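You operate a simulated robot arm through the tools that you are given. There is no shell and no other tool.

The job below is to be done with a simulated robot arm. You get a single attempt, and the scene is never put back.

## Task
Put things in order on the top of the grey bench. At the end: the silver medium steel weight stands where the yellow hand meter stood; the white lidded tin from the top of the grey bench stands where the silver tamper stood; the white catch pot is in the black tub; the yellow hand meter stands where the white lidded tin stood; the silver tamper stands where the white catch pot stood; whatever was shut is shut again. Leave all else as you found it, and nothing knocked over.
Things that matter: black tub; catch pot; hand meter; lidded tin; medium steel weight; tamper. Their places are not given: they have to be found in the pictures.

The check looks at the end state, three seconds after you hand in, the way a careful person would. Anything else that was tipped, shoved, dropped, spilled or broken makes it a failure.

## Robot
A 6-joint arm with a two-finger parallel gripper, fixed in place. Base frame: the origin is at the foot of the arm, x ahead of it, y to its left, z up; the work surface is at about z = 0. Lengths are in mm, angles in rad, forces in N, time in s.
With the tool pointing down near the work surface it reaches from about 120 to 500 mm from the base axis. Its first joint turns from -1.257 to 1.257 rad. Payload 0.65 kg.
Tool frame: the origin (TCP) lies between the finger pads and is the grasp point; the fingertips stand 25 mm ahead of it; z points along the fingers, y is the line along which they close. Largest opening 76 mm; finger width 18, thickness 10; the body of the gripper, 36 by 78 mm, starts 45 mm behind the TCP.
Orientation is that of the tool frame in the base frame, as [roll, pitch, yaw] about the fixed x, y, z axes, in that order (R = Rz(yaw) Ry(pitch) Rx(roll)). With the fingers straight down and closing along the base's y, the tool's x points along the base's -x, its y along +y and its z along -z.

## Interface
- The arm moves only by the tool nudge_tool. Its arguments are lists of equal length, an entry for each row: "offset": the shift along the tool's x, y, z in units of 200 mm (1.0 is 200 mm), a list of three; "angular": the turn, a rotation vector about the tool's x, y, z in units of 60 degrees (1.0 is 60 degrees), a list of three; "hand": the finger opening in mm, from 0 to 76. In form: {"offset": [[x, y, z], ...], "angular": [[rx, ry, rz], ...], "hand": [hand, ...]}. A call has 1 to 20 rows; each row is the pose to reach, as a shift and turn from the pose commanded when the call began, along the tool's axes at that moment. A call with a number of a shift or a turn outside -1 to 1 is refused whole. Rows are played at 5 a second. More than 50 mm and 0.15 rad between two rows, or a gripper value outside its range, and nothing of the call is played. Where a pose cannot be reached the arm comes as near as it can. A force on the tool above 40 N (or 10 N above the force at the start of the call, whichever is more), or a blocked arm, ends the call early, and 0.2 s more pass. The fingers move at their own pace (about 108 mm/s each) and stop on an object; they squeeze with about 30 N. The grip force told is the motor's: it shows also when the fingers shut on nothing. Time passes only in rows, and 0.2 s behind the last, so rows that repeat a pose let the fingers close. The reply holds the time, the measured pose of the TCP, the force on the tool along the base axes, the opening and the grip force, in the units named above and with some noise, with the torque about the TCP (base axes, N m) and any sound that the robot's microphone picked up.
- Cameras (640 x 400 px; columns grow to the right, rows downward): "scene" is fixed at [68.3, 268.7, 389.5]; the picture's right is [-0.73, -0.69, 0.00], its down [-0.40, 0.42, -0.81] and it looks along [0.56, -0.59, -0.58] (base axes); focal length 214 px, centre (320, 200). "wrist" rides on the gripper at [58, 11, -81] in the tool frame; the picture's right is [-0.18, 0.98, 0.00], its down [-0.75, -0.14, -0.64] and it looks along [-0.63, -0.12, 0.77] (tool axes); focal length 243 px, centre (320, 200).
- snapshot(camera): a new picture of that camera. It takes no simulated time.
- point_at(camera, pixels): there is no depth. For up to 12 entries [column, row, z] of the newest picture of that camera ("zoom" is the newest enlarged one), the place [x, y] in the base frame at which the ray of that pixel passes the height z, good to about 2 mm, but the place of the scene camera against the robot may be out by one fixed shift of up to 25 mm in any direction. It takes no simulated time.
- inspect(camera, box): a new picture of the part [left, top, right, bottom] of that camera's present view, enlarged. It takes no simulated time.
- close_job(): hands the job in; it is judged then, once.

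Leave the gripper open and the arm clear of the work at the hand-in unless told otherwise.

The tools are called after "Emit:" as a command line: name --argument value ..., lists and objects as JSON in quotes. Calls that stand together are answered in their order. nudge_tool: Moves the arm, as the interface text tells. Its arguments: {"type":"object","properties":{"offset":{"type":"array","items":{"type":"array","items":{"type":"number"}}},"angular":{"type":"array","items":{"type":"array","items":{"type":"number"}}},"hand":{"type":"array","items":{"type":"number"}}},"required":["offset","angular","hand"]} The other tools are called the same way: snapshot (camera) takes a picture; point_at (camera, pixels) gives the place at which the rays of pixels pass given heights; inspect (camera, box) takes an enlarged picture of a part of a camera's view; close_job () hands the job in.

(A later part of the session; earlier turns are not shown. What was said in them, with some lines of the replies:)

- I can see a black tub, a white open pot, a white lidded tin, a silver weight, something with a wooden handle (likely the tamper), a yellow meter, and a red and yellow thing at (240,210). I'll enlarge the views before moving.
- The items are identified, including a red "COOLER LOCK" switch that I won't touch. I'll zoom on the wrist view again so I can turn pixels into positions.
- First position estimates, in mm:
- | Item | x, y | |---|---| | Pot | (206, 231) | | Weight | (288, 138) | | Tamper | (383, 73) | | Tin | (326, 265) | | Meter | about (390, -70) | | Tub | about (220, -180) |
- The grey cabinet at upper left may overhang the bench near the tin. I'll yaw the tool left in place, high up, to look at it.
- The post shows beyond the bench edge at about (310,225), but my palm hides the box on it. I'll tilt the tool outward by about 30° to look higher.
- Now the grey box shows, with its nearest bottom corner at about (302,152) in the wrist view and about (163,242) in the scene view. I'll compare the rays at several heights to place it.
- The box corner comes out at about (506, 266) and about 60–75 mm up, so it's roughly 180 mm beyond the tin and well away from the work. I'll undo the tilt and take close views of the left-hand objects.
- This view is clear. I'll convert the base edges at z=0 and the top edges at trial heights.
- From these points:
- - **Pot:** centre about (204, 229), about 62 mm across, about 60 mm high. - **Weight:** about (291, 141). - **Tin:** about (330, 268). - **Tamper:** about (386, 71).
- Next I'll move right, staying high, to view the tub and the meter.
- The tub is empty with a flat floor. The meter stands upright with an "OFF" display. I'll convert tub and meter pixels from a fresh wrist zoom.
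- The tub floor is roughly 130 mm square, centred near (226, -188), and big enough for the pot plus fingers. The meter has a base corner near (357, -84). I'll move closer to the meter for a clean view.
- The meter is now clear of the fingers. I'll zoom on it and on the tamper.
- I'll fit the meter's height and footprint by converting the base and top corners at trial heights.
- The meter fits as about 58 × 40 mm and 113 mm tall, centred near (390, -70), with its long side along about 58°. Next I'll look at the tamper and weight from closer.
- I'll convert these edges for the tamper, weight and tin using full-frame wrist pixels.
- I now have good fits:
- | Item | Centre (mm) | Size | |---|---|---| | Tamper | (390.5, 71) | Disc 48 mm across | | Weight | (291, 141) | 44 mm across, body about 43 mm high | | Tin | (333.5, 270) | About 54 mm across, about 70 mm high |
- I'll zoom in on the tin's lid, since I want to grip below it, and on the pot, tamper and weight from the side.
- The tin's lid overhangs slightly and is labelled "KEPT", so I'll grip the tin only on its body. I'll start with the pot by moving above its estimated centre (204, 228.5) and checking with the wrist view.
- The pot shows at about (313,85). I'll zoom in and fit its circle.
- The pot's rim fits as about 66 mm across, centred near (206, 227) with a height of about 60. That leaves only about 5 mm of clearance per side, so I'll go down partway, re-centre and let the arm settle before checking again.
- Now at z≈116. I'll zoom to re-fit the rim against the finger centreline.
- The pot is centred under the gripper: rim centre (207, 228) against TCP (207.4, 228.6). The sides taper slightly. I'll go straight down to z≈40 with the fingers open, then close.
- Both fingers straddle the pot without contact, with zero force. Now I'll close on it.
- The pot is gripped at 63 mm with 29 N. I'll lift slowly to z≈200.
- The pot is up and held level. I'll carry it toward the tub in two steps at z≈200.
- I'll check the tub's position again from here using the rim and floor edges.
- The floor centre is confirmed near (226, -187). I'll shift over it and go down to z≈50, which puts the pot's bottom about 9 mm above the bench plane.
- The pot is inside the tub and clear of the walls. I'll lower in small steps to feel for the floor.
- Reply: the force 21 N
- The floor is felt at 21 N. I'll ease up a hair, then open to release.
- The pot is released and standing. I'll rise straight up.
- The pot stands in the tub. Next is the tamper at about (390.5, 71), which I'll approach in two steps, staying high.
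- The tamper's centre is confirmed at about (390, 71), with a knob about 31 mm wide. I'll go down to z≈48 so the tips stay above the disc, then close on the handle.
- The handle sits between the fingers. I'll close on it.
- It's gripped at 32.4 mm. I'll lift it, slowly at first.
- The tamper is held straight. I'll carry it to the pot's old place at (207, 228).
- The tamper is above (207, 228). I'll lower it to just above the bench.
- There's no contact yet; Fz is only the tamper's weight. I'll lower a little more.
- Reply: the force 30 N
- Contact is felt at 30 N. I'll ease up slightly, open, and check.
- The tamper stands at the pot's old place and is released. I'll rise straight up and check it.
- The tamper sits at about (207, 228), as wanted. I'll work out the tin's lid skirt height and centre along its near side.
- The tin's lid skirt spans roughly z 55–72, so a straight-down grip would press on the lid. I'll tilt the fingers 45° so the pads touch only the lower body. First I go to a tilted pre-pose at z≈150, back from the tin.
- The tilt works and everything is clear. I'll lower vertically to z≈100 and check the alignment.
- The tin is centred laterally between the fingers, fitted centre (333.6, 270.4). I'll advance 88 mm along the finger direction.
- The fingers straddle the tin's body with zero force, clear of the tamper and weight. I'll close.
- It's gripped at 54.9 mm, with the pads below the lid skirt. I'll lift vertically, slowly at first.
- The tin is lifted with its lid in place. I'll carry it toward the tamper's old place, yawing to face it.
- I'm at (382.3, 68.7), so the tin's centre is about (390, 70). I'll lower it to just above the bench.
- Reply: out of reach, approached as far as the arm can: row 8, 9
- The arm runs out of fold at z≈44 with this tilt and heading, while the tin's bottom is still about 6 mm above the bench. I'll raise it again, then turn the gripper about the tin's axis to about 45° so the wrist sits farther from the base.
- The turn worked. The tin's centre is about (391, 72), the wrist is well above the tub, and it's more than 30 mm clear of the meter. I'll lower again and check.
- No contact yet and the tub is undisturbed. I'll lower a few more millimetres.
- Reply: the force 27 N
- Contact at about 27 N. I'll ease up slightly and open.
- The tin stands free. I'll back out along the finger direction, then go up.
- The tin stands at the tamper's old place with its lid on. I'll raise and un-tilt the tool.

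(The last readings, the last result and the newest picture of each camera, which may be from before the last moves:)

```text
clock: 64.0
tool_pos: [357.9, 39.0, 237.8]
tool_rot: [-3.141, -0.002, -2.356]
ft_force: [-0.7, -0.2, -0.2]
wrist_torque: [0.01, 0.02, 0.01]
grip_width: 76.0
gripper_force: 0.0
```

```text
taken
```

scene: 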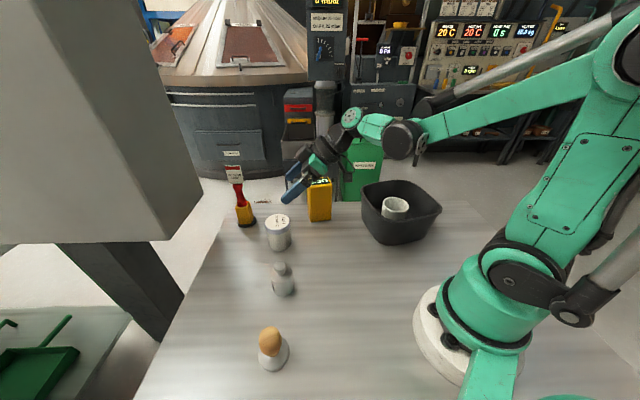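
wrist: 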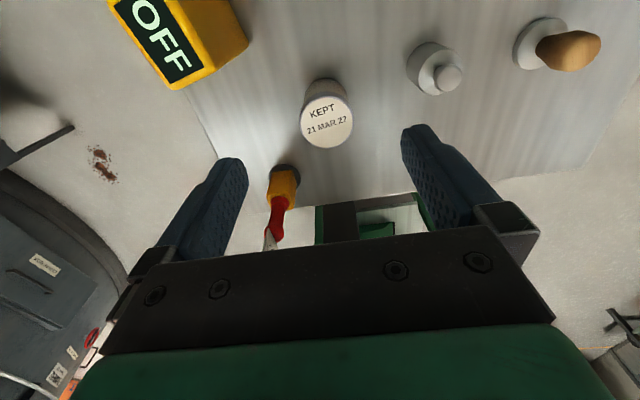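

I'll check the tin's placed position.

Emit:
inspect --camera "wrist" --box '[280, 65, 380, 160]'

```text
4.21 times, centred on (330, 112) of wrist
```

zoom: 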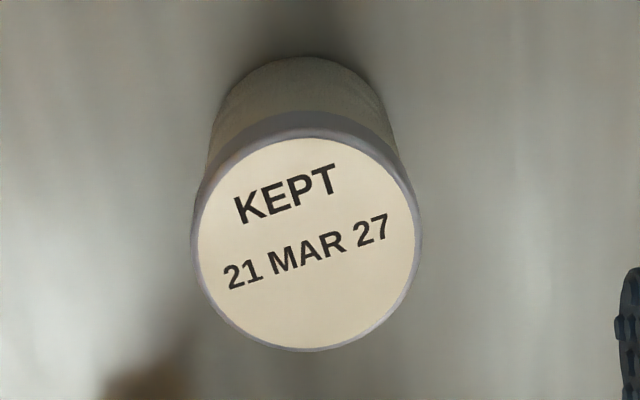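

Emit:
point_at --camera "zoom" --pixels '[[305, 57, 0], [308, 242, 72], [195, 235, 72], [421, 240, 72], [310, 133, 72], [305, 351, 72], [308, 242, 70]]'

```text
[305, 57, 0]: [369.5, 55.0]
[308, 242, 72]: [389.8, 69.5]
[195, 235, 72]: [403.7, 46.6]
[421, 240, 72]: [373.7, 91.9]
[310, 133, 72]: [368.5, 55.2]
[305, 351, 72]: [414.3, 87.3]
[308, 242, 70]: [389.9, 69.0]
```

The tin is at about (390.5, 71), as wanted. Next is the meter. I'll move above it with the fingers set to close on its 40 mm sides.

Emit:
nudge_tool --offset '[[0.0549, -0.0998, 0], [0.1098, -0.1996, 0], [0.1646, -0.2994, 0], [0.2195, -0.3992, 0], [0.2744, -0.499, 0], [0.2744, -0.499, 0], [0.2744, -0.499, 0]]' --angular '[[0, 0, -0.0443], [0, 0, -0.0887], [0, 0, -0.133], [0, 0, -0.1773], [0, 0, -0.2217], [0, 0, -0.2217], [0, 0, -0.2217]]' --hand '[76, 76, 76, 76, 76, 76, 76]'

Emit:
snapshot --camera "wrist"

Emit:
inspect --camera "wrist" --box '[240, 20, 400, 140]'

```text
clock: 65.6
tool_pos: [390.4, -70.5, 238.8]
tool_rot: [3.139, -0.001, -2.126]
ft_force: [1.1, 0.6, -0.4]
wrist_torque: [-0.02, 0.0, -0.02]
grip_width: 75.8
gripper_force: 0.1
```

```text
taken
```

wrist: 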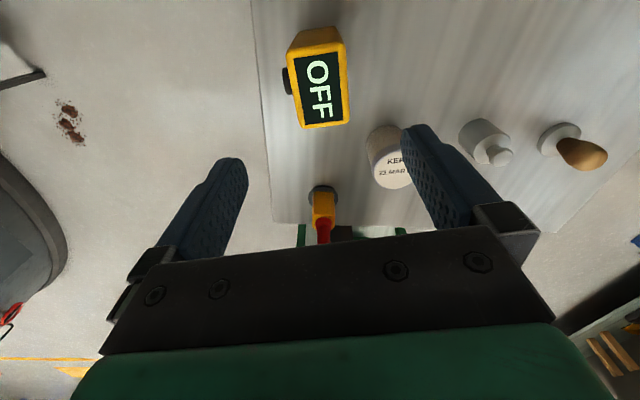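

```text
3.33 times, centred on (320, 80) of wrist
```

zoom: 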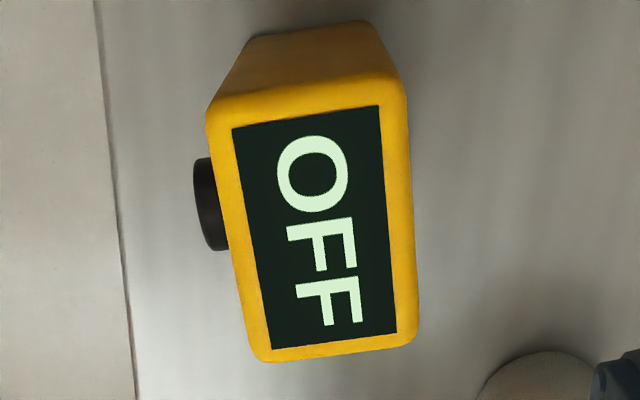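

I see a black knob on the meter's far long face, at zoom (210,205). A finger there could press it, so I'll grip across the 58 mm dimension on the plain narrow ends instead. First I'll fit the outline.

Emit:
point_at --camera "zoom" --pixels '[[207, 112, 113], [405, 75, 113], [417, 340, 113], [258, 362, 113], [250, 38, 0], [365, 20, 0], [207, 112, 105], [405, 75, 105], [417, 340, 105], [258, 362, 105], [195, 160, 60], [215, 250, 60]]'

```text
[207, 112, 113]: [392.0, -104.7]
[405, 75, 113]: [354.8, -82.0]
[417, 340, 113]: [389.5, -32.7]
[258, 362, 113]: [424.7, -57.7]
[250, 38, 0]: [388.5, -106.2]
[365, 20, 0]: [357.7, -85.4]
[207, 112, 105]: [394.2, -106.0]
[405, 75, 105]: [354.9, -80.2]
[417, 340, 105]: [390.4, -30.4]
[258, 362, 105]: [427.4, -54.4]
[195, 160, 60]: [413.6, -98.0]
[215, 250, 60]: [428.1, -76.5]
```

The meter's centre is about (390, -69.8), with its long axis along about 56°. I'll rotate the tool by -92° in two steps so the fingers close along that axis.

Emit:
nudge_tool --offset '[[0, 0, 0], [0, 0, 0], [0, 0, 0], [0, 0, 0], [0, 0, 0], [0, 0, 0]]' --angular '[[0, 0, 0.128], [0, 0, 0.256], [0, 0, 0.383], [0, 0, 0.511], [0, 0, 0.639], [0, 0, 0.767]]' --hand '[76, 76, 76, 76, 76, 76]'

Emit:
nudge_tool --offset '[[0, 0, 0], [0, 0, 0], [0, 0, 0], [0, 0, 0], [0, 0, 0], [0, 0, 0], [0, 0, 0]]' --angular '[[0, 0, 0.128], [0, 0, 0.256], [0, 0, 0.383], [0, 0, 0.511], [0, 0, 0.639], [0, 0, 0.767], [0, 0, 0.767]]' --hand '[76, 76, 76, 76, 76, 76, 76]'

Emit:
snapshot --camera "wrist"

Emit:
inspect --camera "wrist" --box '[240, 20, 400, 140]'

```text
clock: 67.0
tool_pos: [389.9, -70.8, 238.6]
tool_rot: [-3.14, -0.001, -2.928]
ft_force: [0.1, -0.1, 0.0]
wrist_torque: [0.02, -0.03, 0.03]
grip_width: 75.9
gripper_force: 0.0
```

```text
clock: 68.6
tool_pos: [390.2, -70.6, 237.5]
tool_rot: [-3.141, 0.0, 2.552]
ft_force: [0.1, -0.5, -0.2]
wrist_torque: [0.02, -0.02, 0.0]
grip_width: 76.1
gripper_force: 0.1
```

```text
taken
```

wrist: 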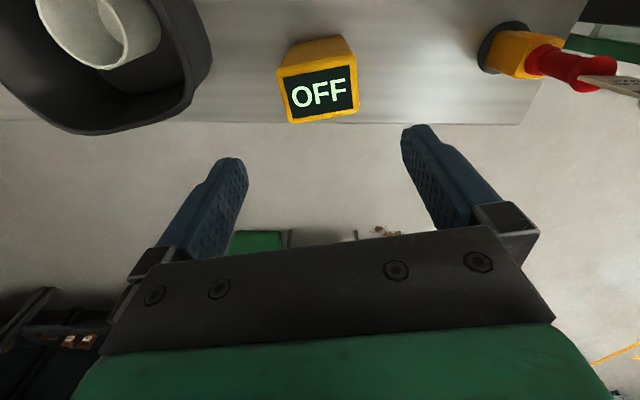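

```text
3.33 times, centred on (320, 80) of wrist
```

zoom: 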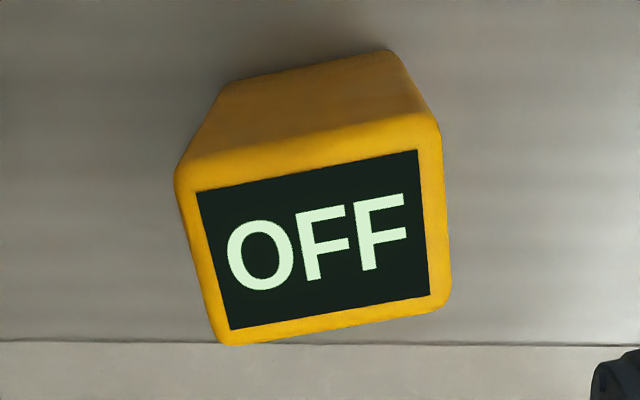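

Emit:
point_at --camera "zoom" --pixels '[[174, 163, 113], [437, 113, 113], [450, 308, 113], [217, 346, 113], [222, 85, 0], [390, 50, 0], [174, 163, 116], [437, 113, 116], [450, 308, 116], [217, 346, 116]]'

```text
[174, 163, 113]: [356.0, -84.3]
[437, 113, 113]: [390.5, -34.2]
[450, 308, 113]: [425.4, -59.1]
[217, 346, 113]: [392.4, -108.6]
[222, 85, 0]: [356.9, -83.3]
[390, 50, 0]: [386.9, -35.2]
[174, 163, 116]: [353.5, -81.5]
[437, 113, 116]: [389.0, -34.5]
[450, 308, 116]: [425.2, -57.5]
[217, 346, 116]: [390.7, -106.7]
```

The gripper is centred and aligned: TCP (390.2, -70.6) against meter centre (390.5, -70.7). I'll go down to z≈80 with the fingers open.

Emit:
nudge_tool --offset '[[0, 0, 0.12], [0, 0, 0.26], [0, 0, 0.4], [0, 0, 0.52], [0, 0, 0.62], [0, 0, 0.71], [0, 0, 0.79], [0, 0, 0.79]]' --angular '[[0, 0, 0], [0, 0, 0], [0, 0, 0], [0, 0, 0], [0, 0, 0], [0, 0, 0], [0, 0, 0], [0, 0, 0]]' --hand '[76, 76, 76, 76, 76, 76, 76, 76]'

Emit:
snapshot --camera "wrist"

Emit:
inspect --camera "scene" --box '[250, 140, 410, 260]'

```text
clock: 70.4
tool_pos: [388.7, -71.2, 80.8]
tool_rot: [-3.141, -0.001, 2.553]
ft_force: [-0.1, -1.0, -0.4]
wrist_torque: [0.0, 0.01, 0.05]
grip_width: 75.9
gripper_force: 0.0
```

```text
taken
```

wrist: 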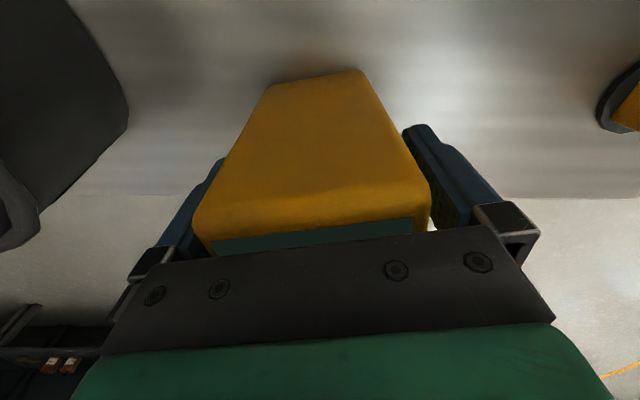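

```text
3.33 times, centred on (330, 200) of scene
```

zoom: 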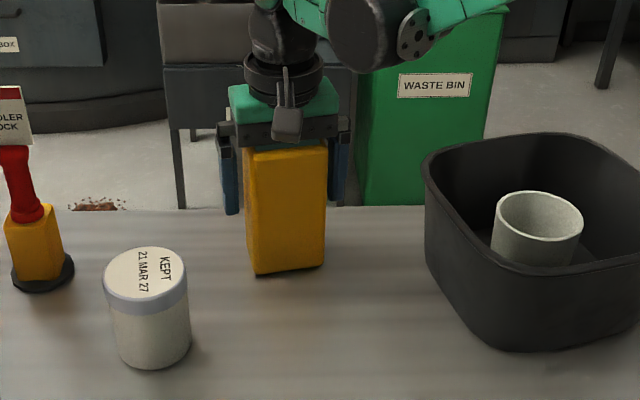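

Both fingers sit beside the narrow ends with no contact. I'll close.

Emit:
nudge_tool --offset '[[0, 0, 0], [0, 0, 0], [0, 0, 0], [0, 0, 0]]' --angular '[[0, 0, 0], [0, 0, 0], [0, 0, 0], [0, 0, 0]]' --hand '[66, 45, 45, 45]'

Emit:
snapshot --camera "wrist"

```text
clock: 71.4
tool_pos: [390.8, -70.6, 80.0]
tool_rot: [-3.14, 0.0, 2.552]
ft_force: [0.4, -0.6, -0.8]
wrist_torque: [-0.05, 0.0, 0.0]
grip_width: 61.6
gripper_force: 30.5
```

```text
taken
```

wrist: 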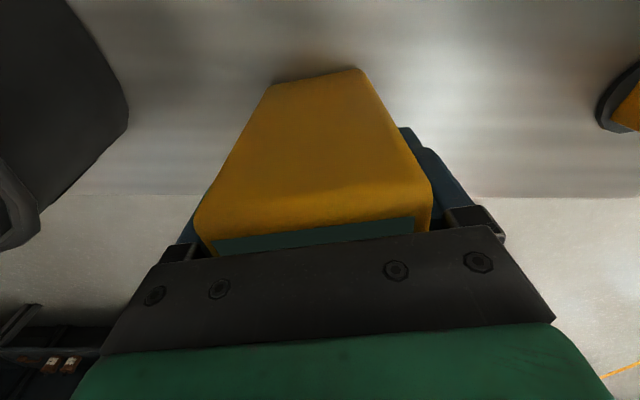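

It's gripped at 61.6 mm. I'll lift slowly.

Emit:
nudge_tool --offset '[[0, 0, -0.02], [0, 0, -0.06], [0, 0, -0.14], [0, 0, -0.25], [0, 0, -0.38], [0, 0, -0.52], [0, 0, -0.65], [0, 0, -0.75], [0, 0, -0.75]]' --angular '[[0, 0, 0], [0, 0, 0], [0, 0, 0], [0, 0, 0], [0, 0, 0], [0, 0, 0], [0, 0, 0], [0, 0, 0], [0, 0, 0]]' --hand '[45, 45, 45, 45, 45, 45, 45, 45, 45]'

Emit:
snapshot --camera "scene"

Emit:
snapshot --camera "wrist"

```text
clock: 73.4
tool_pos: [389.2, -70.2, 231.1]
tool_rot: [3.14, 0.002, 2.553]
ft_force: [-0.5, 0.0, -1.6]
wrist_torque: [0.0, 0.0, -0.01]
grip_width: 62.0
gripper_force: 30.0
```

```text
taken
```

scene: 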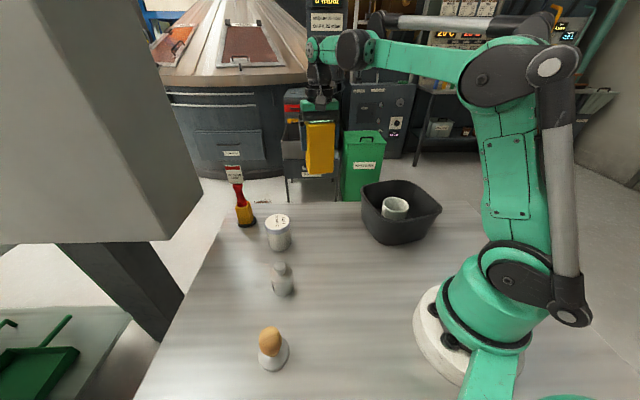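

```text
taken
```

wrist: 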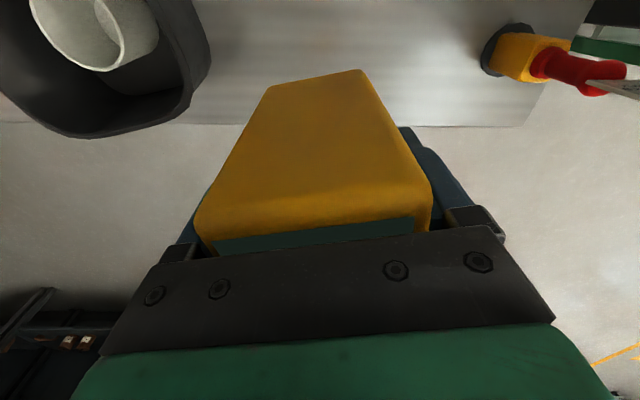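

The meter is up and hanging straight. I'll carry it to the tin's old place at (333.6, 270.4), keeping its heading, in two steps.

Emit:
nudge_tool --offset '[[0.074, 0.0788, 0], [0.148, 0.1576, 0], [0.2219, 0.2364, 0], [0.2959, 0.3152, 0], [0.3698, 0.394, 0], [0.4438, 0.4728, 0], [0.5177, 0.5516, 0], [0.5917, 0.6304, 0], [0.5917, 0.6304, 0]]' --angular '[[0, 0, 0], [0, 0, 0], [0, 0, 0], [0, 0, 0], [0, 0, 0], [0, 0, 0], [0, 0, 0], [0, 0, 0], [0, 0, 0]]' --hand '[45, 45, 45, 45, 45, 45, 45, 45, 45]'

Emit:
snapshot --camera "scene"

```text
clock: 75.4
tool_pos: [361.8, 100.7, 230.5]
tool_rot: [3.138, 0.0, 2.553]
ft_force: [-0.4, 0.6, -2.2]
wrist_torque: [0.0, 0.01, -0.01]
grip_width: 61.9
gripper_force: 30.6
```

```text
taken
```

scene: 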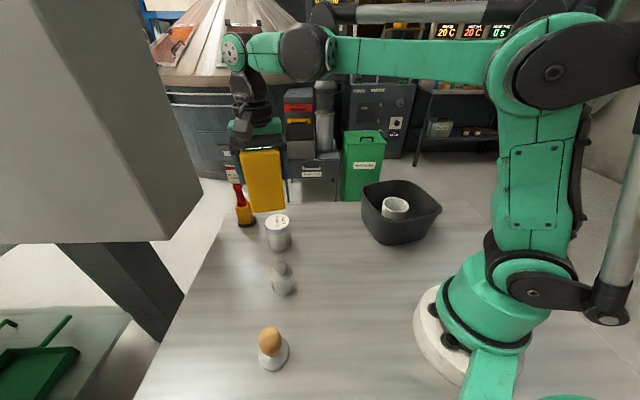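

Emit:
nudge_tool --offset '[[0.0737, 0.0784, 0], [0.1474, 0.1569, 0], [0.2211, 0.2353, 0], [0.2949, 0.3138, 0], [0.3686, 0.3922, 0], [0.4423, 0.4706, 0], [0.516, 0.5491, 0], [0.5897, 0.6275, 0], [0.5897, 0.6275, 0], [0.5897, 0.6275, 0]]' --angular '[[0, 0, 0], [0, 0, 0], [0, 0, 0], [0, 0, 0], [0, 0, 0], [0, 0, 0], [0, 0, 0], [0, 0, 0], [0, 0, 0], [0, 0, 0]]' --hand '[45, 45, 45, 45, 45, 45, 45, 45, 45, 45]'

Emit:
snapshot --camera "scene"

Emit:
snapshot --camera "wrist"

```text
clock: 77.6
tool_pos: [332.7, 269.9, 229.8]
tool_rot: [-3.142, 0.002, 2.555]
ft_force: [0.3, -0.5, -1.6]
wrist_torque: [-0.01, -0.01, 0.01]
grip_width: 62.0
gripper_force: 30.2
```

```text
taken
```

scene: 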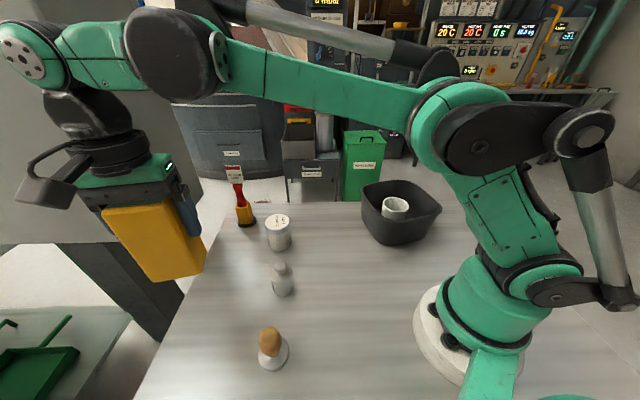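

```text
taken
```

wrist: 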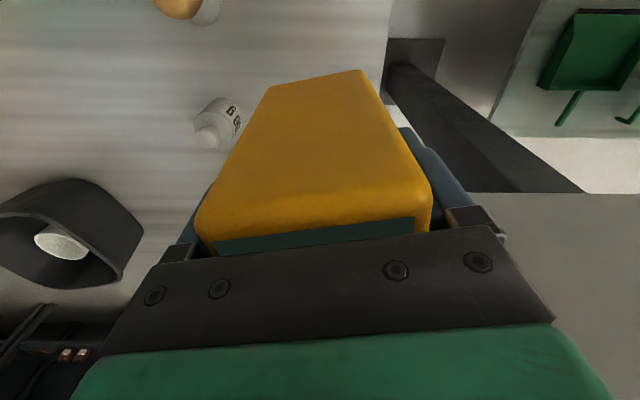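

The meter is over (333, 270). I'll lower it to just above the bench.

Emit:
nudge_tool --offset '[[0, 0, 0.1], [0, 0, 0.22], [0, 0, 0.34], [0, 0, 0.46], [0, 0, 0.56], [0, 0, 0.64], [0, 0, 0.7], [0, 0, 0.733], [0, 0, 0.733]]' --angular '[[0, 0, 0], [0, 0, 0], [0, 0, 0], [0, 0, 0], [0, 0, 0], [0, 0, 0], [0, 0, 0], [0, 0, 0], [0, 0, 0]]' --hand '[45, 45, 45, 45, 45, 45, 45, 45, 45]'

Emit:
inspect --camera "scene" --box '[100, 170, 330, 370]'

```text
clock: 79.6
tool_pos: [332.6, 268.4, 81.6]
tool_rot: [-3.14, 0.0, 2.553]
ft_force: [0.6, -0.1, -2.4]
wrist_torque: [-0.03, 0.01, 0.0]
grip_width: 61.8
gripper_force: 29.9
```

```text
2.00 times, centred on (215, 270) of scene
```

zoom: 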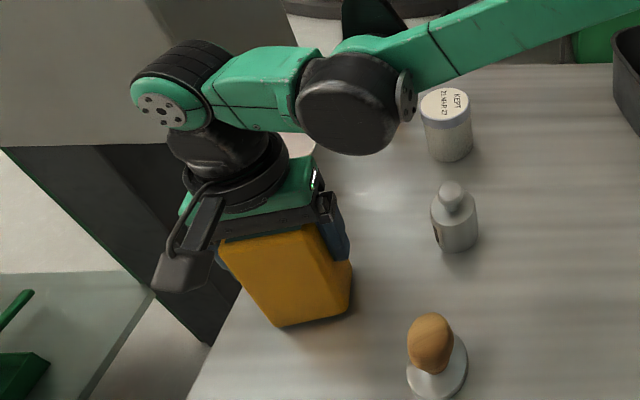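

Emit:
nudge_tool --offset '[[0, 0, 0.006], [0, 0, 0.012], [0, 0, 0.015], [0, 0, 0.015]]' --angular '[[0, 0, 0], [0, 0, 0], [0, 0, 0], [0, 0, 0]]' --hand '[45, 45, 45, 45]'

```text
clock: 80.6
tool_pos: [333.3, 270.0, 81.7]
tool_rot: [3.14, -0.001, 2.554]
ft_force: [0.4, -0.3, -1.8]
wrist_torque: [0.02, -0.01, 0.01]
grip_width: 61.8
gripper_force: 29.7
```

Emit:
nudge_tool --offset '[[0, 0, 0.003], [0, 0, 0.006], [0, 0, 0.006]]' --angular '[[0, 0, 0], [0, 0, 0], [0, 0, 0]]' --hand '[45, 45, 45]'

```text
clock: 81.4
tool_pos: [333.5, 268.1, 78.1]
tool_rot: [3.141, 0.0, 2.554]
ft_force: [0.5, 0.4, 15.1]
wrist_torque: [-0.22, 0.07, -0.01]
grip_width: 61.7
gripper_force: 29.6
```

Contact is felt at 15 N. I'll ease up a touch and open slowly.

Emit:
nudge_tool --offset '[[0, 0, -0.002], [0, 0, -0.002], [0, 0, -0.002], [0, 0, -0.002]]' --angular '[[0, 0, 0], [0, 0, 0], [0, 0, 0], [0, 0, 0]]' --hand '[45, 64, 74, 76]'

Emit:
snapshot --camera "wrist"

Emit:
inspect --camera "scene" --box '[100, 170, 330, 370]'

```text
clock: 82.4
tool_pos: [334.5, 268.7, 80.7]
tool_rot: [3.139, -0.002, 2.553]
ft_force: [-0.4, 0.1, -0.2]
wrist_torque: [-0.02, 0.01, 0.0]
grip_width: 75.9
gripper_force: 0.1
```

```text
taken
```

wrist: 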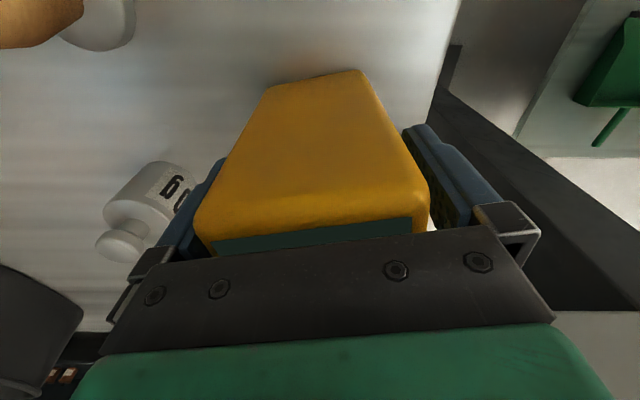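

```text
2.00 times, centred on (215, 270) of scene
```

zoom: 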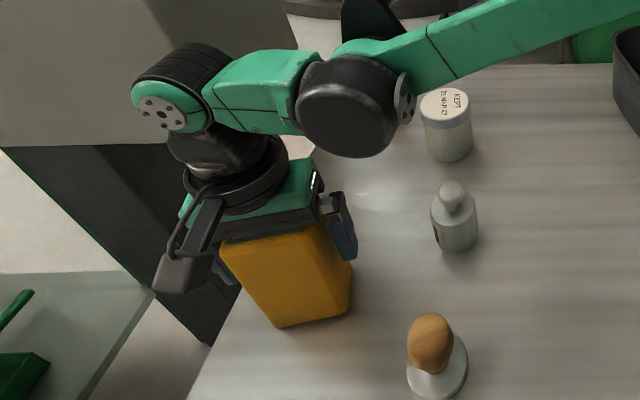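

The meter stands free. I'll rise straight up.

Emit:
nudge_tool --offset '[[0, 0, -0.04], [0, 0, -0.1], [0, 0, -0.2], [0, 0, -0.32], [0, 0, -0.45], [0, 0, -0.58], [0, 0, -0.7], [0, 0, -0.78], [0, 0, -0.78]]' --angular '[[0, 0, 0], [0, 0, 0], [0, 0, 0], [0, 0, 0], [0, 0, 0], [0, 0, 0], [0, 0, 0], [0, 0, 0], [0, 0, 0]]' --hand '[76, 76, 76, 76, 76, 76, 76, 76, 76]'

Emit:
snapshot --camera "wrist"

Emit:
snapshot --camera "scene"

```text
clock: 84.4
tool_pos: [331.9, 269.0, 234.6]
tool_rot: [3.139, 0.0, 2.554]
ft_force: [-0.2, 0.3, 0.5]
wrist_torque: [0.01, 0.0, -0.02]
grip_width: 76.4
gripper_force: 0.1
```

```text
taken
```

wrist: 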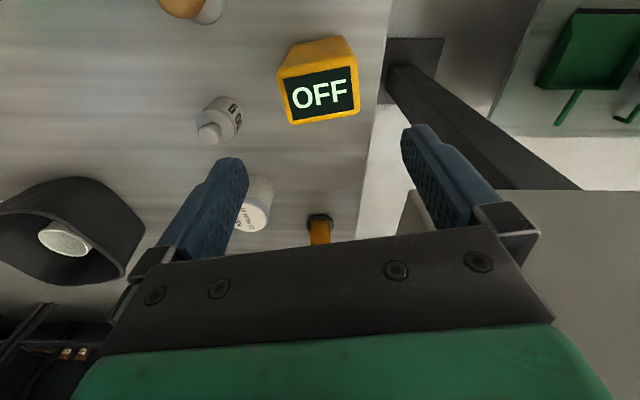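

```text
taken
```

scene: 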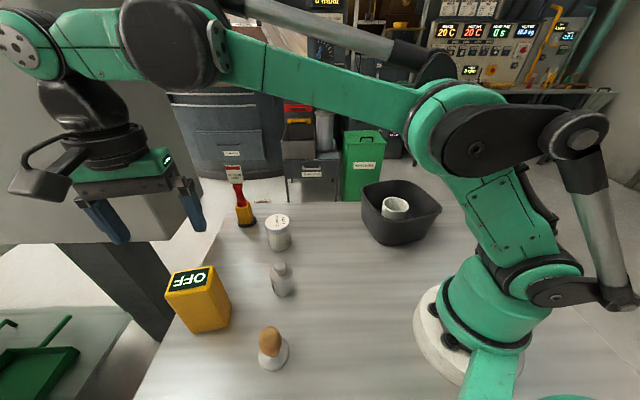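

The meter stands at the tin's old place. Last is the weight at about (291, 141). I'll move above it, turning to face radially.

Emit:
nudge_tool --offset '[[-0.0226, -0.0812, 0.031], [-0.0453, -0.1624, 0.0625], [-0.0679, -0.2436, 0.094], [-0.0905, -0.3248, 0.125], [-0.1131, -0.4059, 0.156], [-0.1358, -0.4871, 0.1875], [-0.1584, -0.5683, 0.219], [-0.181, -0.6495, 0.25], [-0.181, -0.6495, 0.25], [-0.181, -0.6495, 0.25]]' --angular '[[0, 0, -0.1244], [0, 0, -0.2488], [0, 0, -0.3731], [0, 0, -0.4975], [0, 0, -0.6219], [0, 0, -0.7463], [0, 0, -0.8706], [0, 0, -0.995], [0, 0, -0.995], [0, 0, -0.995]]' --hand '[76, 76, 76, 70, 66, 66, 66, 66, 66, 66]'

Emit:
snapshot --camera "wrist"

Emit:
inspect --camera "wrist" --box '[260, 20, 380, 130]'

```text
clock: 86.6
tool_pos: [290.3, 139.7, 186.7]
tool_rot: [-3.141, 0.0, -2.689]
ft_force: [-0.4, 0.2, -0.7]
wrist_torque: [0.01, 0.01, -0.02]
grip_width: 66.1
gripper_force: 0.0
```

```text
taken
```

wrist: 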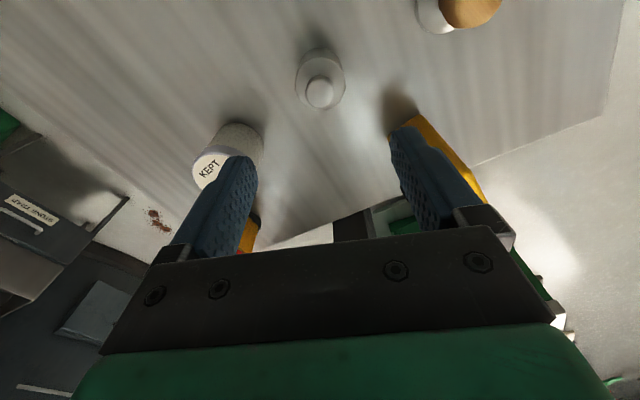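

```text
3.64 times, centred on (320, 75) of wrist
```

zoom: 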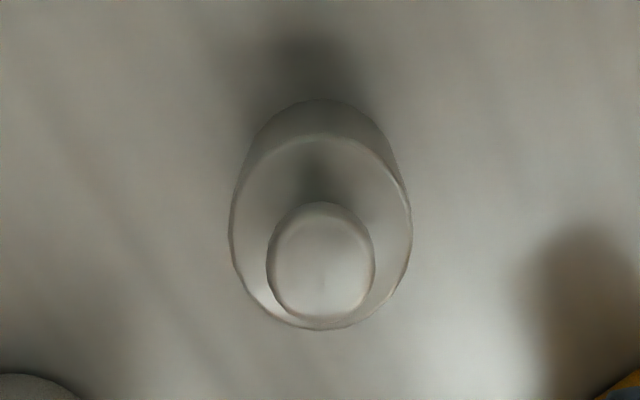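

Emit:
point_at --camera "zoom" --pixels '[[318, 99, 0], [229, 235, 43], [412, 230, 43], [318, 133, 43], [322, 330, 43], [320, 232, 43], [320, 262, 65], [320, 262, 70], [229, 235, 48], [412, 230, 48], [318, 133, 48], [322, 330, 48]]'

```text
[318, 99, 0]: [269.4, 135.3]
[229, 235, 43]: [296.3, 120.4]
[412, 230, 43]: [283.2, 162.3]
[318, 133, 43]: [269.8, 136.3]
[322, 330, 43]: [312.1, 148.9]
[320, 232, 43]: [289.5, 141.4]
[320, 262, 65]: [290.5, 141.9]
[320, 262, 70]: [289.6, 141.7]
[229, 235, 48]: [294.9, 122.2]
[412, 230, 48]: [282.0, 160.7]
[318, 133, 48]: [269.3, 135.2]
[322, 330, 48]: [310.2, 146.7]
```

The weight's body is 44 mm across, centred at about (290.6, 141.6). I'll nudge 1.5 mm sideways, then go down to z≈40, gripping the body rather than the knob.

Emit:
nudge_tool --offset '[[0, 0.0075, 0.1], [0, 0.0075, 0.24], [0, 0.0075, 0.38], [0, 0.0075, 0.5], [0, 0.0075, 0.6], [0, 0.0075, 0.68], [0, 0.0075, 0.73], [0, 0.0075, 0.73]]' --angular '[[0, 0, 0], [0, 0, 0], [0, 0, 0], [0, 0, 0], [0, 0, 0], [0, 0, 0], [0, 0, 0], [0, 0, 0]]' --hand '[66, 66, 66, 66, 66, 66, 66, 66]'

Emit:
snapshot --camera "wrist"

Emit:
inspect --camera "scene" --box '[200, 200, 360, 320]'

```text
clock: 88.4
tool_pos: [290.4, 142.7, 41.4]
tool_rot: [3.141, -0.001, -2.687]
ft_force: [0.2, 0.3, -0.8]
wrist_torque: [0.0, 0.01, -0.03]
grip_width: 65.7
gripper_force: 0.0
```

```text
taken
```

wrist: 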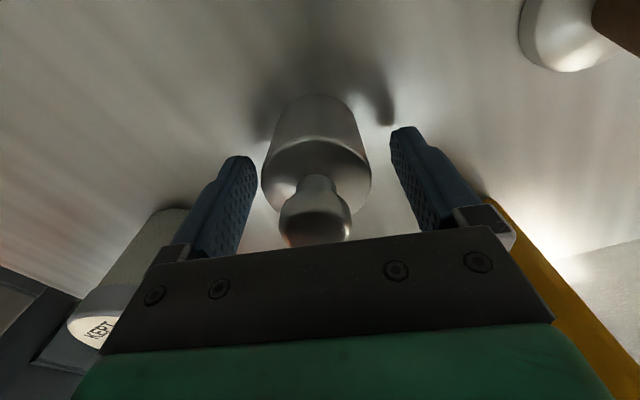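

```text
3.33 times, centred on (280, 260) of scene
```

zoom: 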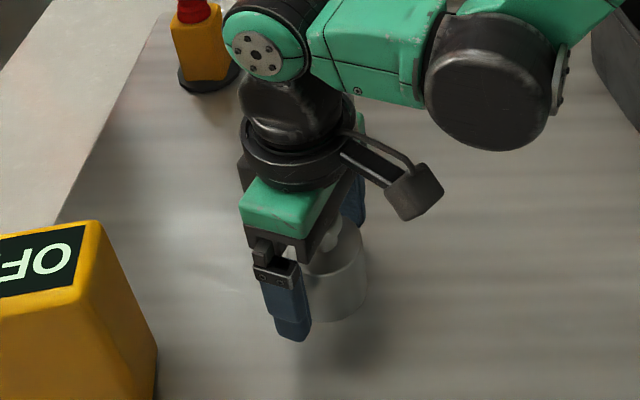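

The weight sits between the fingers. I'll close on its body.

Emit:
nudge_tool --offset '[[0, 0, 0], [0, 0, 0], [0, 0, 0], [0, 0, 0]]' --angular '[[0, 0, 0], [0, 0, 0], [0, 0, 0], [0, 0, 0]]' --hand '[50, 30, 30, 30]'

Emit:
snapshot --camera "wrist"

```text
clock: 89.4
tool_pos: [291.9, 143.8, 41.0]
tool_rot: [-3.141, 0.001, -2.688]
ft_force: [1.2, 0.2, -0.3]
wrist_torque: [0.0, -0.01, 0.02]
grip_width: 43.1
gripper_force: 30.4
```

```text
taken
```

wrist: 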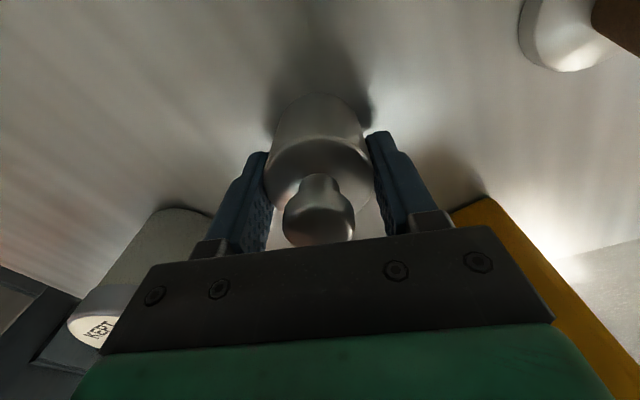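

It's gripped at 43.1 mm. I'll lift slowly.

Emit:
nudge_tool --offset '[[0, 0, -0.02], [0, 0, -0.05], [0, 0, -0.1], [0, 0, -0.18], [0, 0, -0.28], [0, 0, -0.4], [0, 0, -0.54], [0, 0, -0.66], [0, 0, -0.76], [0, 0, -0.76]]' --angular '[[0, 0, 0], [0, 0, 0], [0, 0, 0], [0, 0, 0], [0, 0, 0], [0, 0, 0], [0, 0, 0], [0, 0, 0], [0, 0, 0], [0, 0, 0]]' --hand '[30, 30, 30, 30, 30, 30, 30, 30, 30, 30]'

Emit:
snapshot --camera "wrist"

Emit:
snapshot --camera "scene"

```text
clock: 91.6
tool_pos: [290.8, 143.8, 192.9]
tool_rot: [-3.14, -0.002, -2.687]
ft_force: [0.0, 0.6, -2.0]
wrist_torque: [0.02, 0.03, 0.04]
grip_width: 43.0
gripper_force: 29.9
```

```text
taken
```

wrist: 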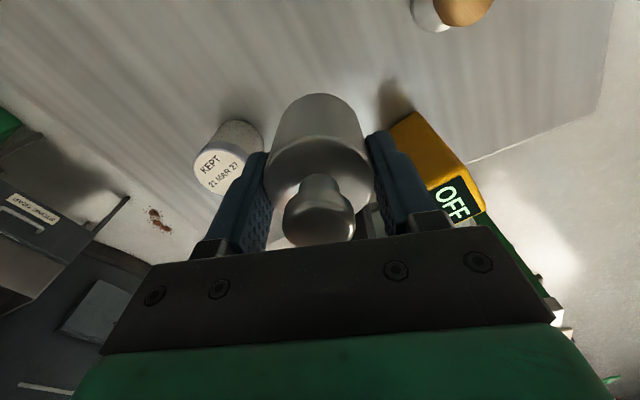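

```text
taken
```

scene: 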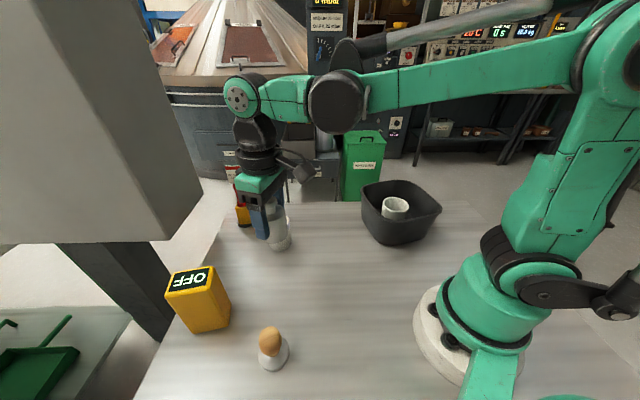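

The weight is held steadily. I'll carry it to the meter's old place at (390.4, -70.6) in two steps.

Emit:
nudge_tool --offset '[[0.002, -0.0982, 0], [0.004, -0.1964, 0], [0.0055, -0.2947, 0], [0.007, -0.3929, 0], [0.009, -0.4911, 0], [0.011, -0.5893, 0]]' --angular '[[0, 0, 0], [0, 0, 0], [0, 0, 0], [0, 0, 0], [0, 0, 0], [0, 0, 0]]' --hand '[30, 30, 30, 30, 30, 30]'

Emit:
nudge_tool --offset '[[0.002, -0.0982, 0], [0.004, -0.1964, 0], [0.0055, -0.2947, 0], [0.007, -0.3929, 0], [0.009, -0.4911, 0], [0.011, -0.5893, 0], [0.011, -0.5893, 0], [0.011, -0.5893, 0]]' --angular '[[0, 0, 0], [0, 0, 0], [0, 0, 0], [0, 0, 0], [0, 0, 0], [0, 0, 0], [0, 0, 0], [0, 0, 0]]' --hand '[30, 30, 30, 30, 30, 30, 30, 30]'

Emit:
snapshot --camera "scene"

Emit:
snapshot --camera "wrist"

```text
clock: 93.0
tool_pos: [341.4, 36.7, 193.7]
tool_rot: [-3.141, 0.001, -2.688]
ft_force: [0.5, -0.8, -1.9]
wrist_torque: [-0.01, 0.0, 0.0]
grip_width: 43.0
gripper_force: 29.7
```

```text
clock: 94.8
tool_pos: [391.0, -71.3, 193.0]
tool_rot: [-3.142, -0.001, -2.688]
ft_force: [0.0, -1.2, -0.9]
wrist_torque: [-0.02, 0.03, -0.01]
grip_width: 43.1
gripper_force: 29.8
```

```text
taken
```

scene: 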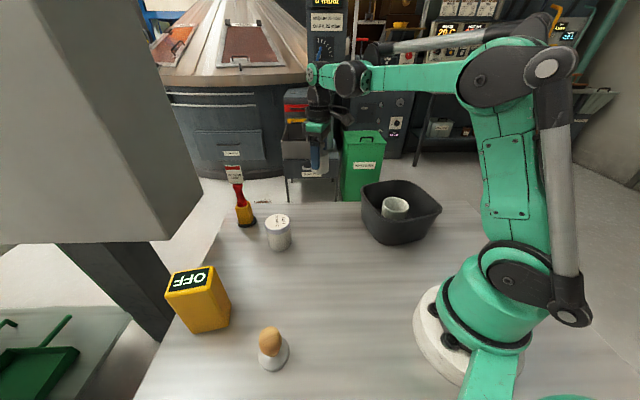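

```text
taken
```

wrist: 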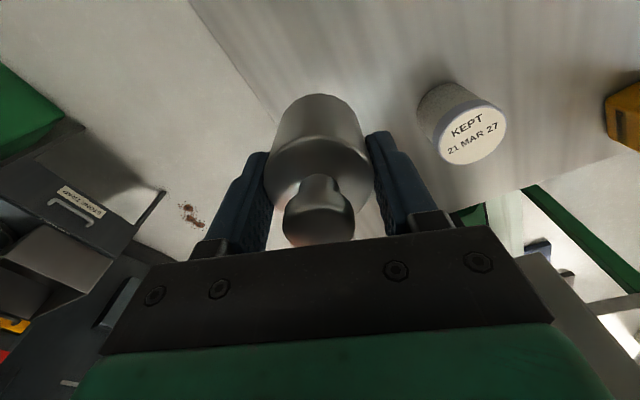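

I'm above (391, -71). I'll lower to just above the bench.

Emit:
nudge_tool --offset '[[0, 0, 0.1], [0, 0, 0.22], [0, 0, 0.34], [0, 0, 0.46], [0, 0, 0.56], [0, 0, 0.65], [0, 0, 0.71], [0, 0, 0.745], [0, 0, 0.745]]' --angular '[[0, 0, 0], [0, 0, 0], [0, 0, 0], [0, 0, 0], [0, 0, 0], [0, 0, 0], [0, 0, 0], [0, 0, 0], [0, 0, 0]]' --hand '[30, 30, 30, 30, 30, 30, 30, 30, 30]'

Emit:
nudge_tool --offset '[[0, 0, 0.005], [0, 0, 0.01], [0, 0, 0.01]]' --angular '[[0, 0, 0], [0, 0, 0], [0, 0, 0]]' --hand '[30, 30, 30]'

```text
clock: 96.8
tool_pos: [389.2, -70.6, 42.2]
tool_rot: [3.141, 0.0, -2.686]
ft_force: [-0.3, 1.3, -1.4]
wrist_torque: [0.02, 0.02, -0.01]
grip_width: 43.5
gripper_force: 29.6
```

```text
clock: 97.6
tool_pos: [389.8, -71.5, 38.6]
tool_rot: [3.14, 0.002, -2.688]
ft_force: [0.8, 3.2, 24.6]
wrist_torque: [0.06, 0.03, -0.16]
grip_width: 43.1
gripper_force: 29.8
```

Contact at about 25 N. I'll ease up slightly and open.

Emit:
nudge_tool --offset '[[0, 0, -0.003], [0, 0, -0.003], [0, 0, -0.003], [0, 0, -0.003]]' --angular '[[0, 0, 0], [0, 0, 0], [0, 0, 0], [0, 0, 0]]' --hand '[30, 50, 66, 66]'

Emit:
snapshot --camera "wrist"

```text
clock: 98.6
tool_pos: [389.1, -70.4, 40.9]
tool_rot: [-3.141, -0.001, -2.686]
ft_force: [-0.4, 0.1, -0.4]
wrist_torque: [-0.02, -0.02, 0.01]
grip_width: 65.9
gripper_force: 0.2
```

```text
taken
```

wrist: 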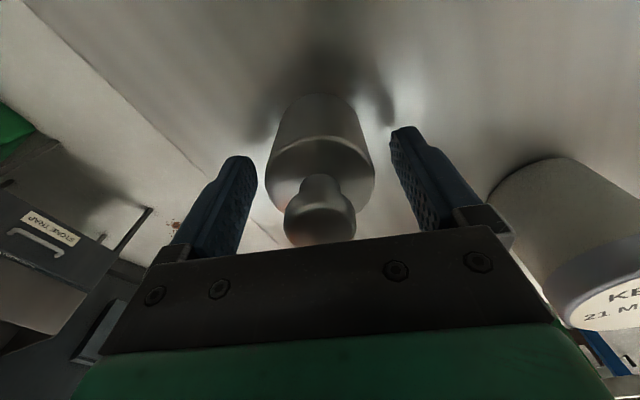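

The weight stands free. I'll rise straight up.

Emit:
nudge_tool --offset '[[0, 0, -0.05], [0, 0, -0.13], [0, 0, -0.25], [0, 0, -0.4], [0, 0, -0.55], [0, 0, -0.7], [0, 0, -0.85], [0, 0, -0.95], [0, 0, -0.95]]' --angular '[[0, 0, 0], [0, 0, 0], [0, 0, 0], [0, 0, 0], [0, 0, 0], [0, 0, 0], [0, 0, 0], [0, 0, 0], [0, 0, 0]]' --hand '[66, 70, 76, 76, 76, 76, 76, 76, 76]'

Emit:
snapshot --camera "wrist"

Emit:
snapshot --camera "scene"

```text
clock: 100.6
tool_pos: [390.0, -72.3, 230.9]
tool_rot: [-3.14, -0.001, -2.688]
ft_force: [-0.2, -0.2, 0.0]
wrist_torque: [0.01, -0.01, -0.02]
grip_width: 75.9
gripper_force: 0.0
```

```text
taken
```

wrist: 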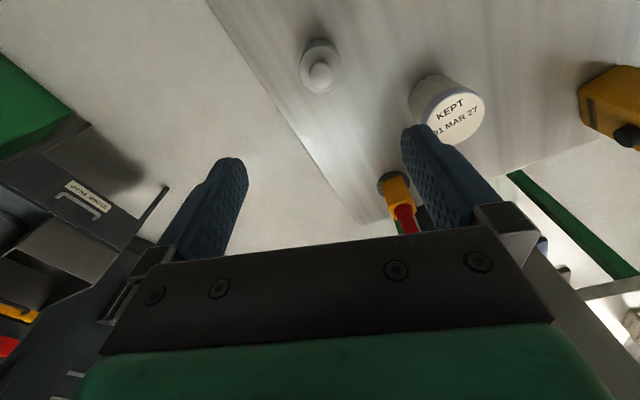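

```text
taken
```

scene: 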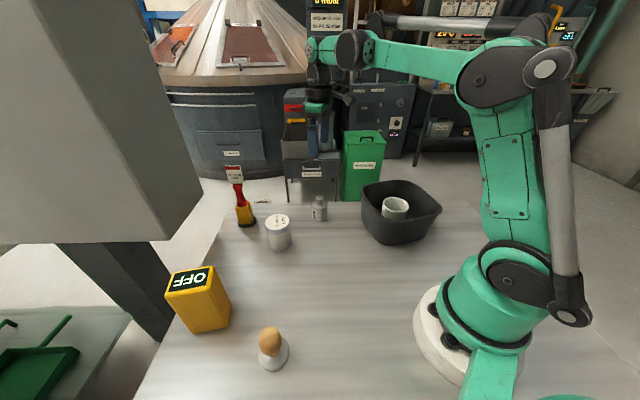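

Everything is standing. I'll check the weight's position, then move the arm back to its starting area for a last look.

Emit:
inspect --camera "wrist" --box '[270, 20, 370, 110]'

Emit:
point_at --camera "wrist" --pixels '[[320, 67, 43], [319.5, 38, 0], [320, 76, 68]]'

```text
4.44 times, centred on (320, 65) of wrist
```

zoom: 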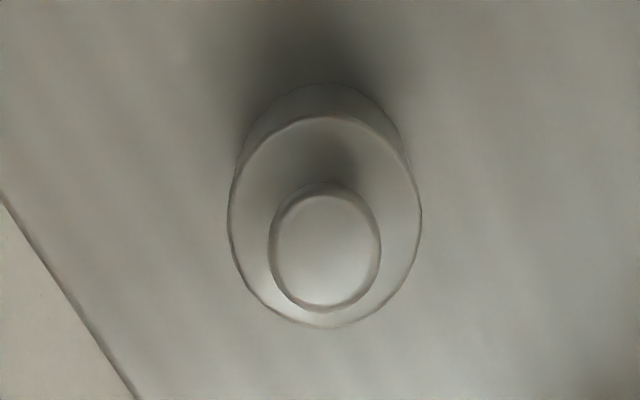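

```text
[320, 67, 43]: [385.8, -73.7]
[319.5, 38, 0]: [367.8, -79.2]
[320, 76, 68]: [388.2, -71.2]
```

The weight is within about 2 mm of the target. Now I'll return the arm toward its starting pose.

Emit:
nudge_tool --offset '[[0.02, 0.04, -0.12], [0.06, 0.14, -0.24], [0.11, 0.25, -0.34], [0.16, 0.37, -0.38], [0.205, 0.485, -0.38], [0.25, 0.6, -0.38]]' --angular '[[0, 0, 0], [0, 0, 0], [0, 0, 0], [0, 0, 0], [0, 0, 0], [0, 0, 0]]' --hand '[76, 76, 76, 76, 76, 76]'

Emit:
nudge_tool --offset '[[0.042, 0.1, 0], [0.083, 0.2, 0], [0.125, 0.3, 0], [0.167, 0.4, 0], [0.208, 0.5, 0], [0.25, 0.6, 0], [0.25, 0.6, 0]]' --angular '[[0, 0, 0.0722], [0, 0, 0.1444], [0, 0, 0.2167], [0, 0, 0.2889], [0, 0, 0.3611], [0, 0, 0.4333], [0, 0, 0.4333]]' --hand '[76, 76, 76, 76, 76, 76, 76]'

Emit:
snapshot --camera "wrist"

Emit:
snapshot --camera "scene"

Emit:
inspect --camera "scene" --box '[150, 150, 470, 400]'

```text
clock: 102.0
tool_pos: [290.0, 14.8, 306.5]
tool_rot: [-3.141, 0.0, -2.689]
ft_force: [0.1, -0.8, -0.5]
wrist_torque: [0.0, 0.05, 0.0]
grip_width: 75.7
gripper_force: 0.1
```

```text
clock: 103.6
tool_pos: [195.1, 99.0, 307.0]
tool_rot: [3.141, 0.0, 3.14]
ft_force: [0.2, 0.2, 0.3]
wrist_torque: [-0.01, 0.01, 0.02]
grip_width: 76.1
gripper_force: 0.0
```

```text
taken
```

wrist: 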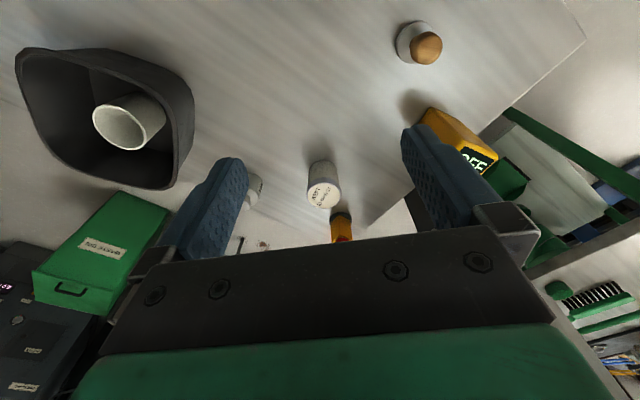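

```text
taken
```

scene: 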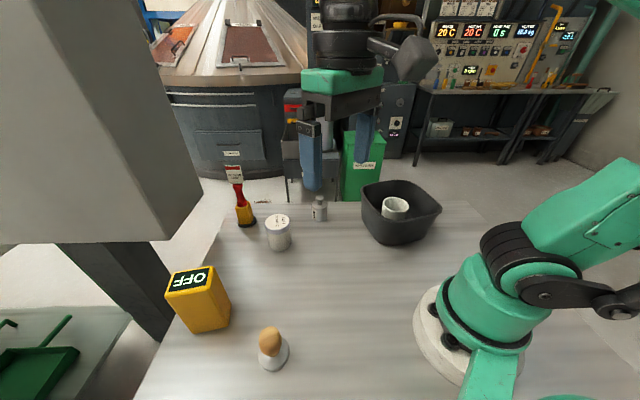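

```text
1.60 times, centred on (310, 275) of scene
```

zoom: 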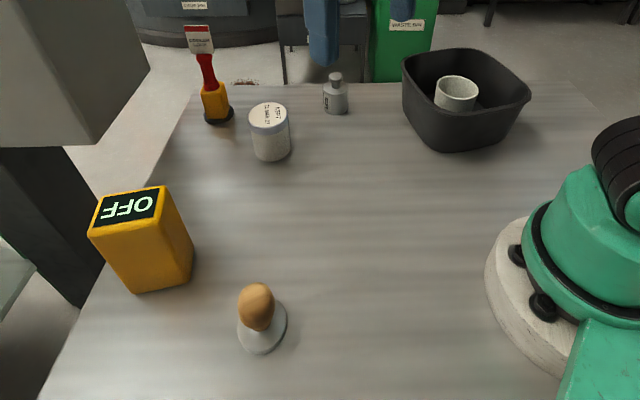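

From the starting pose, everything matches the task:

- The pot stands in the tub, which has not moved.
- The tamper stands at the pot's old place.
- The tin, lid on, stands at the tamper's old place.
- The meter stands at the tin's old place, display still reading "OFF".
- The weight stands at the meter's old place.

The cooler lock is untouched, the gripper is open and the arm is clear. I'm handing in the job.

Emit:
close_job

```text
The job is handed in.
```

The job is done and handed in. All five items are where you asked, upright, and nothing was knocked over.

| Item | Where it stands now |
|---|---|
| Silver medium steel weight | The yellow hand meter's old place, about 2 mm off |
| White lidded tin | The silver tamper's old place, lid still on |
| White catch pot | In the black tub, near the middle of its floor |
| Yellow hand meter | The tin's old place, facing the same way as before, display still reading "OFF" |
| Silver tamper | The catch pot's old place |

- **Tin lid:** I gripped the tin by its body, below the lid, and never opened it.
- **Meter knob:** I gripped the meter on its plain narrow ends, so the black knob on its long face was not pressed.
- **Everything else:** I did not touch the red cooler lock, and the tub did not move.
- **Arm:** it is back at its starting pose with the gripper open.
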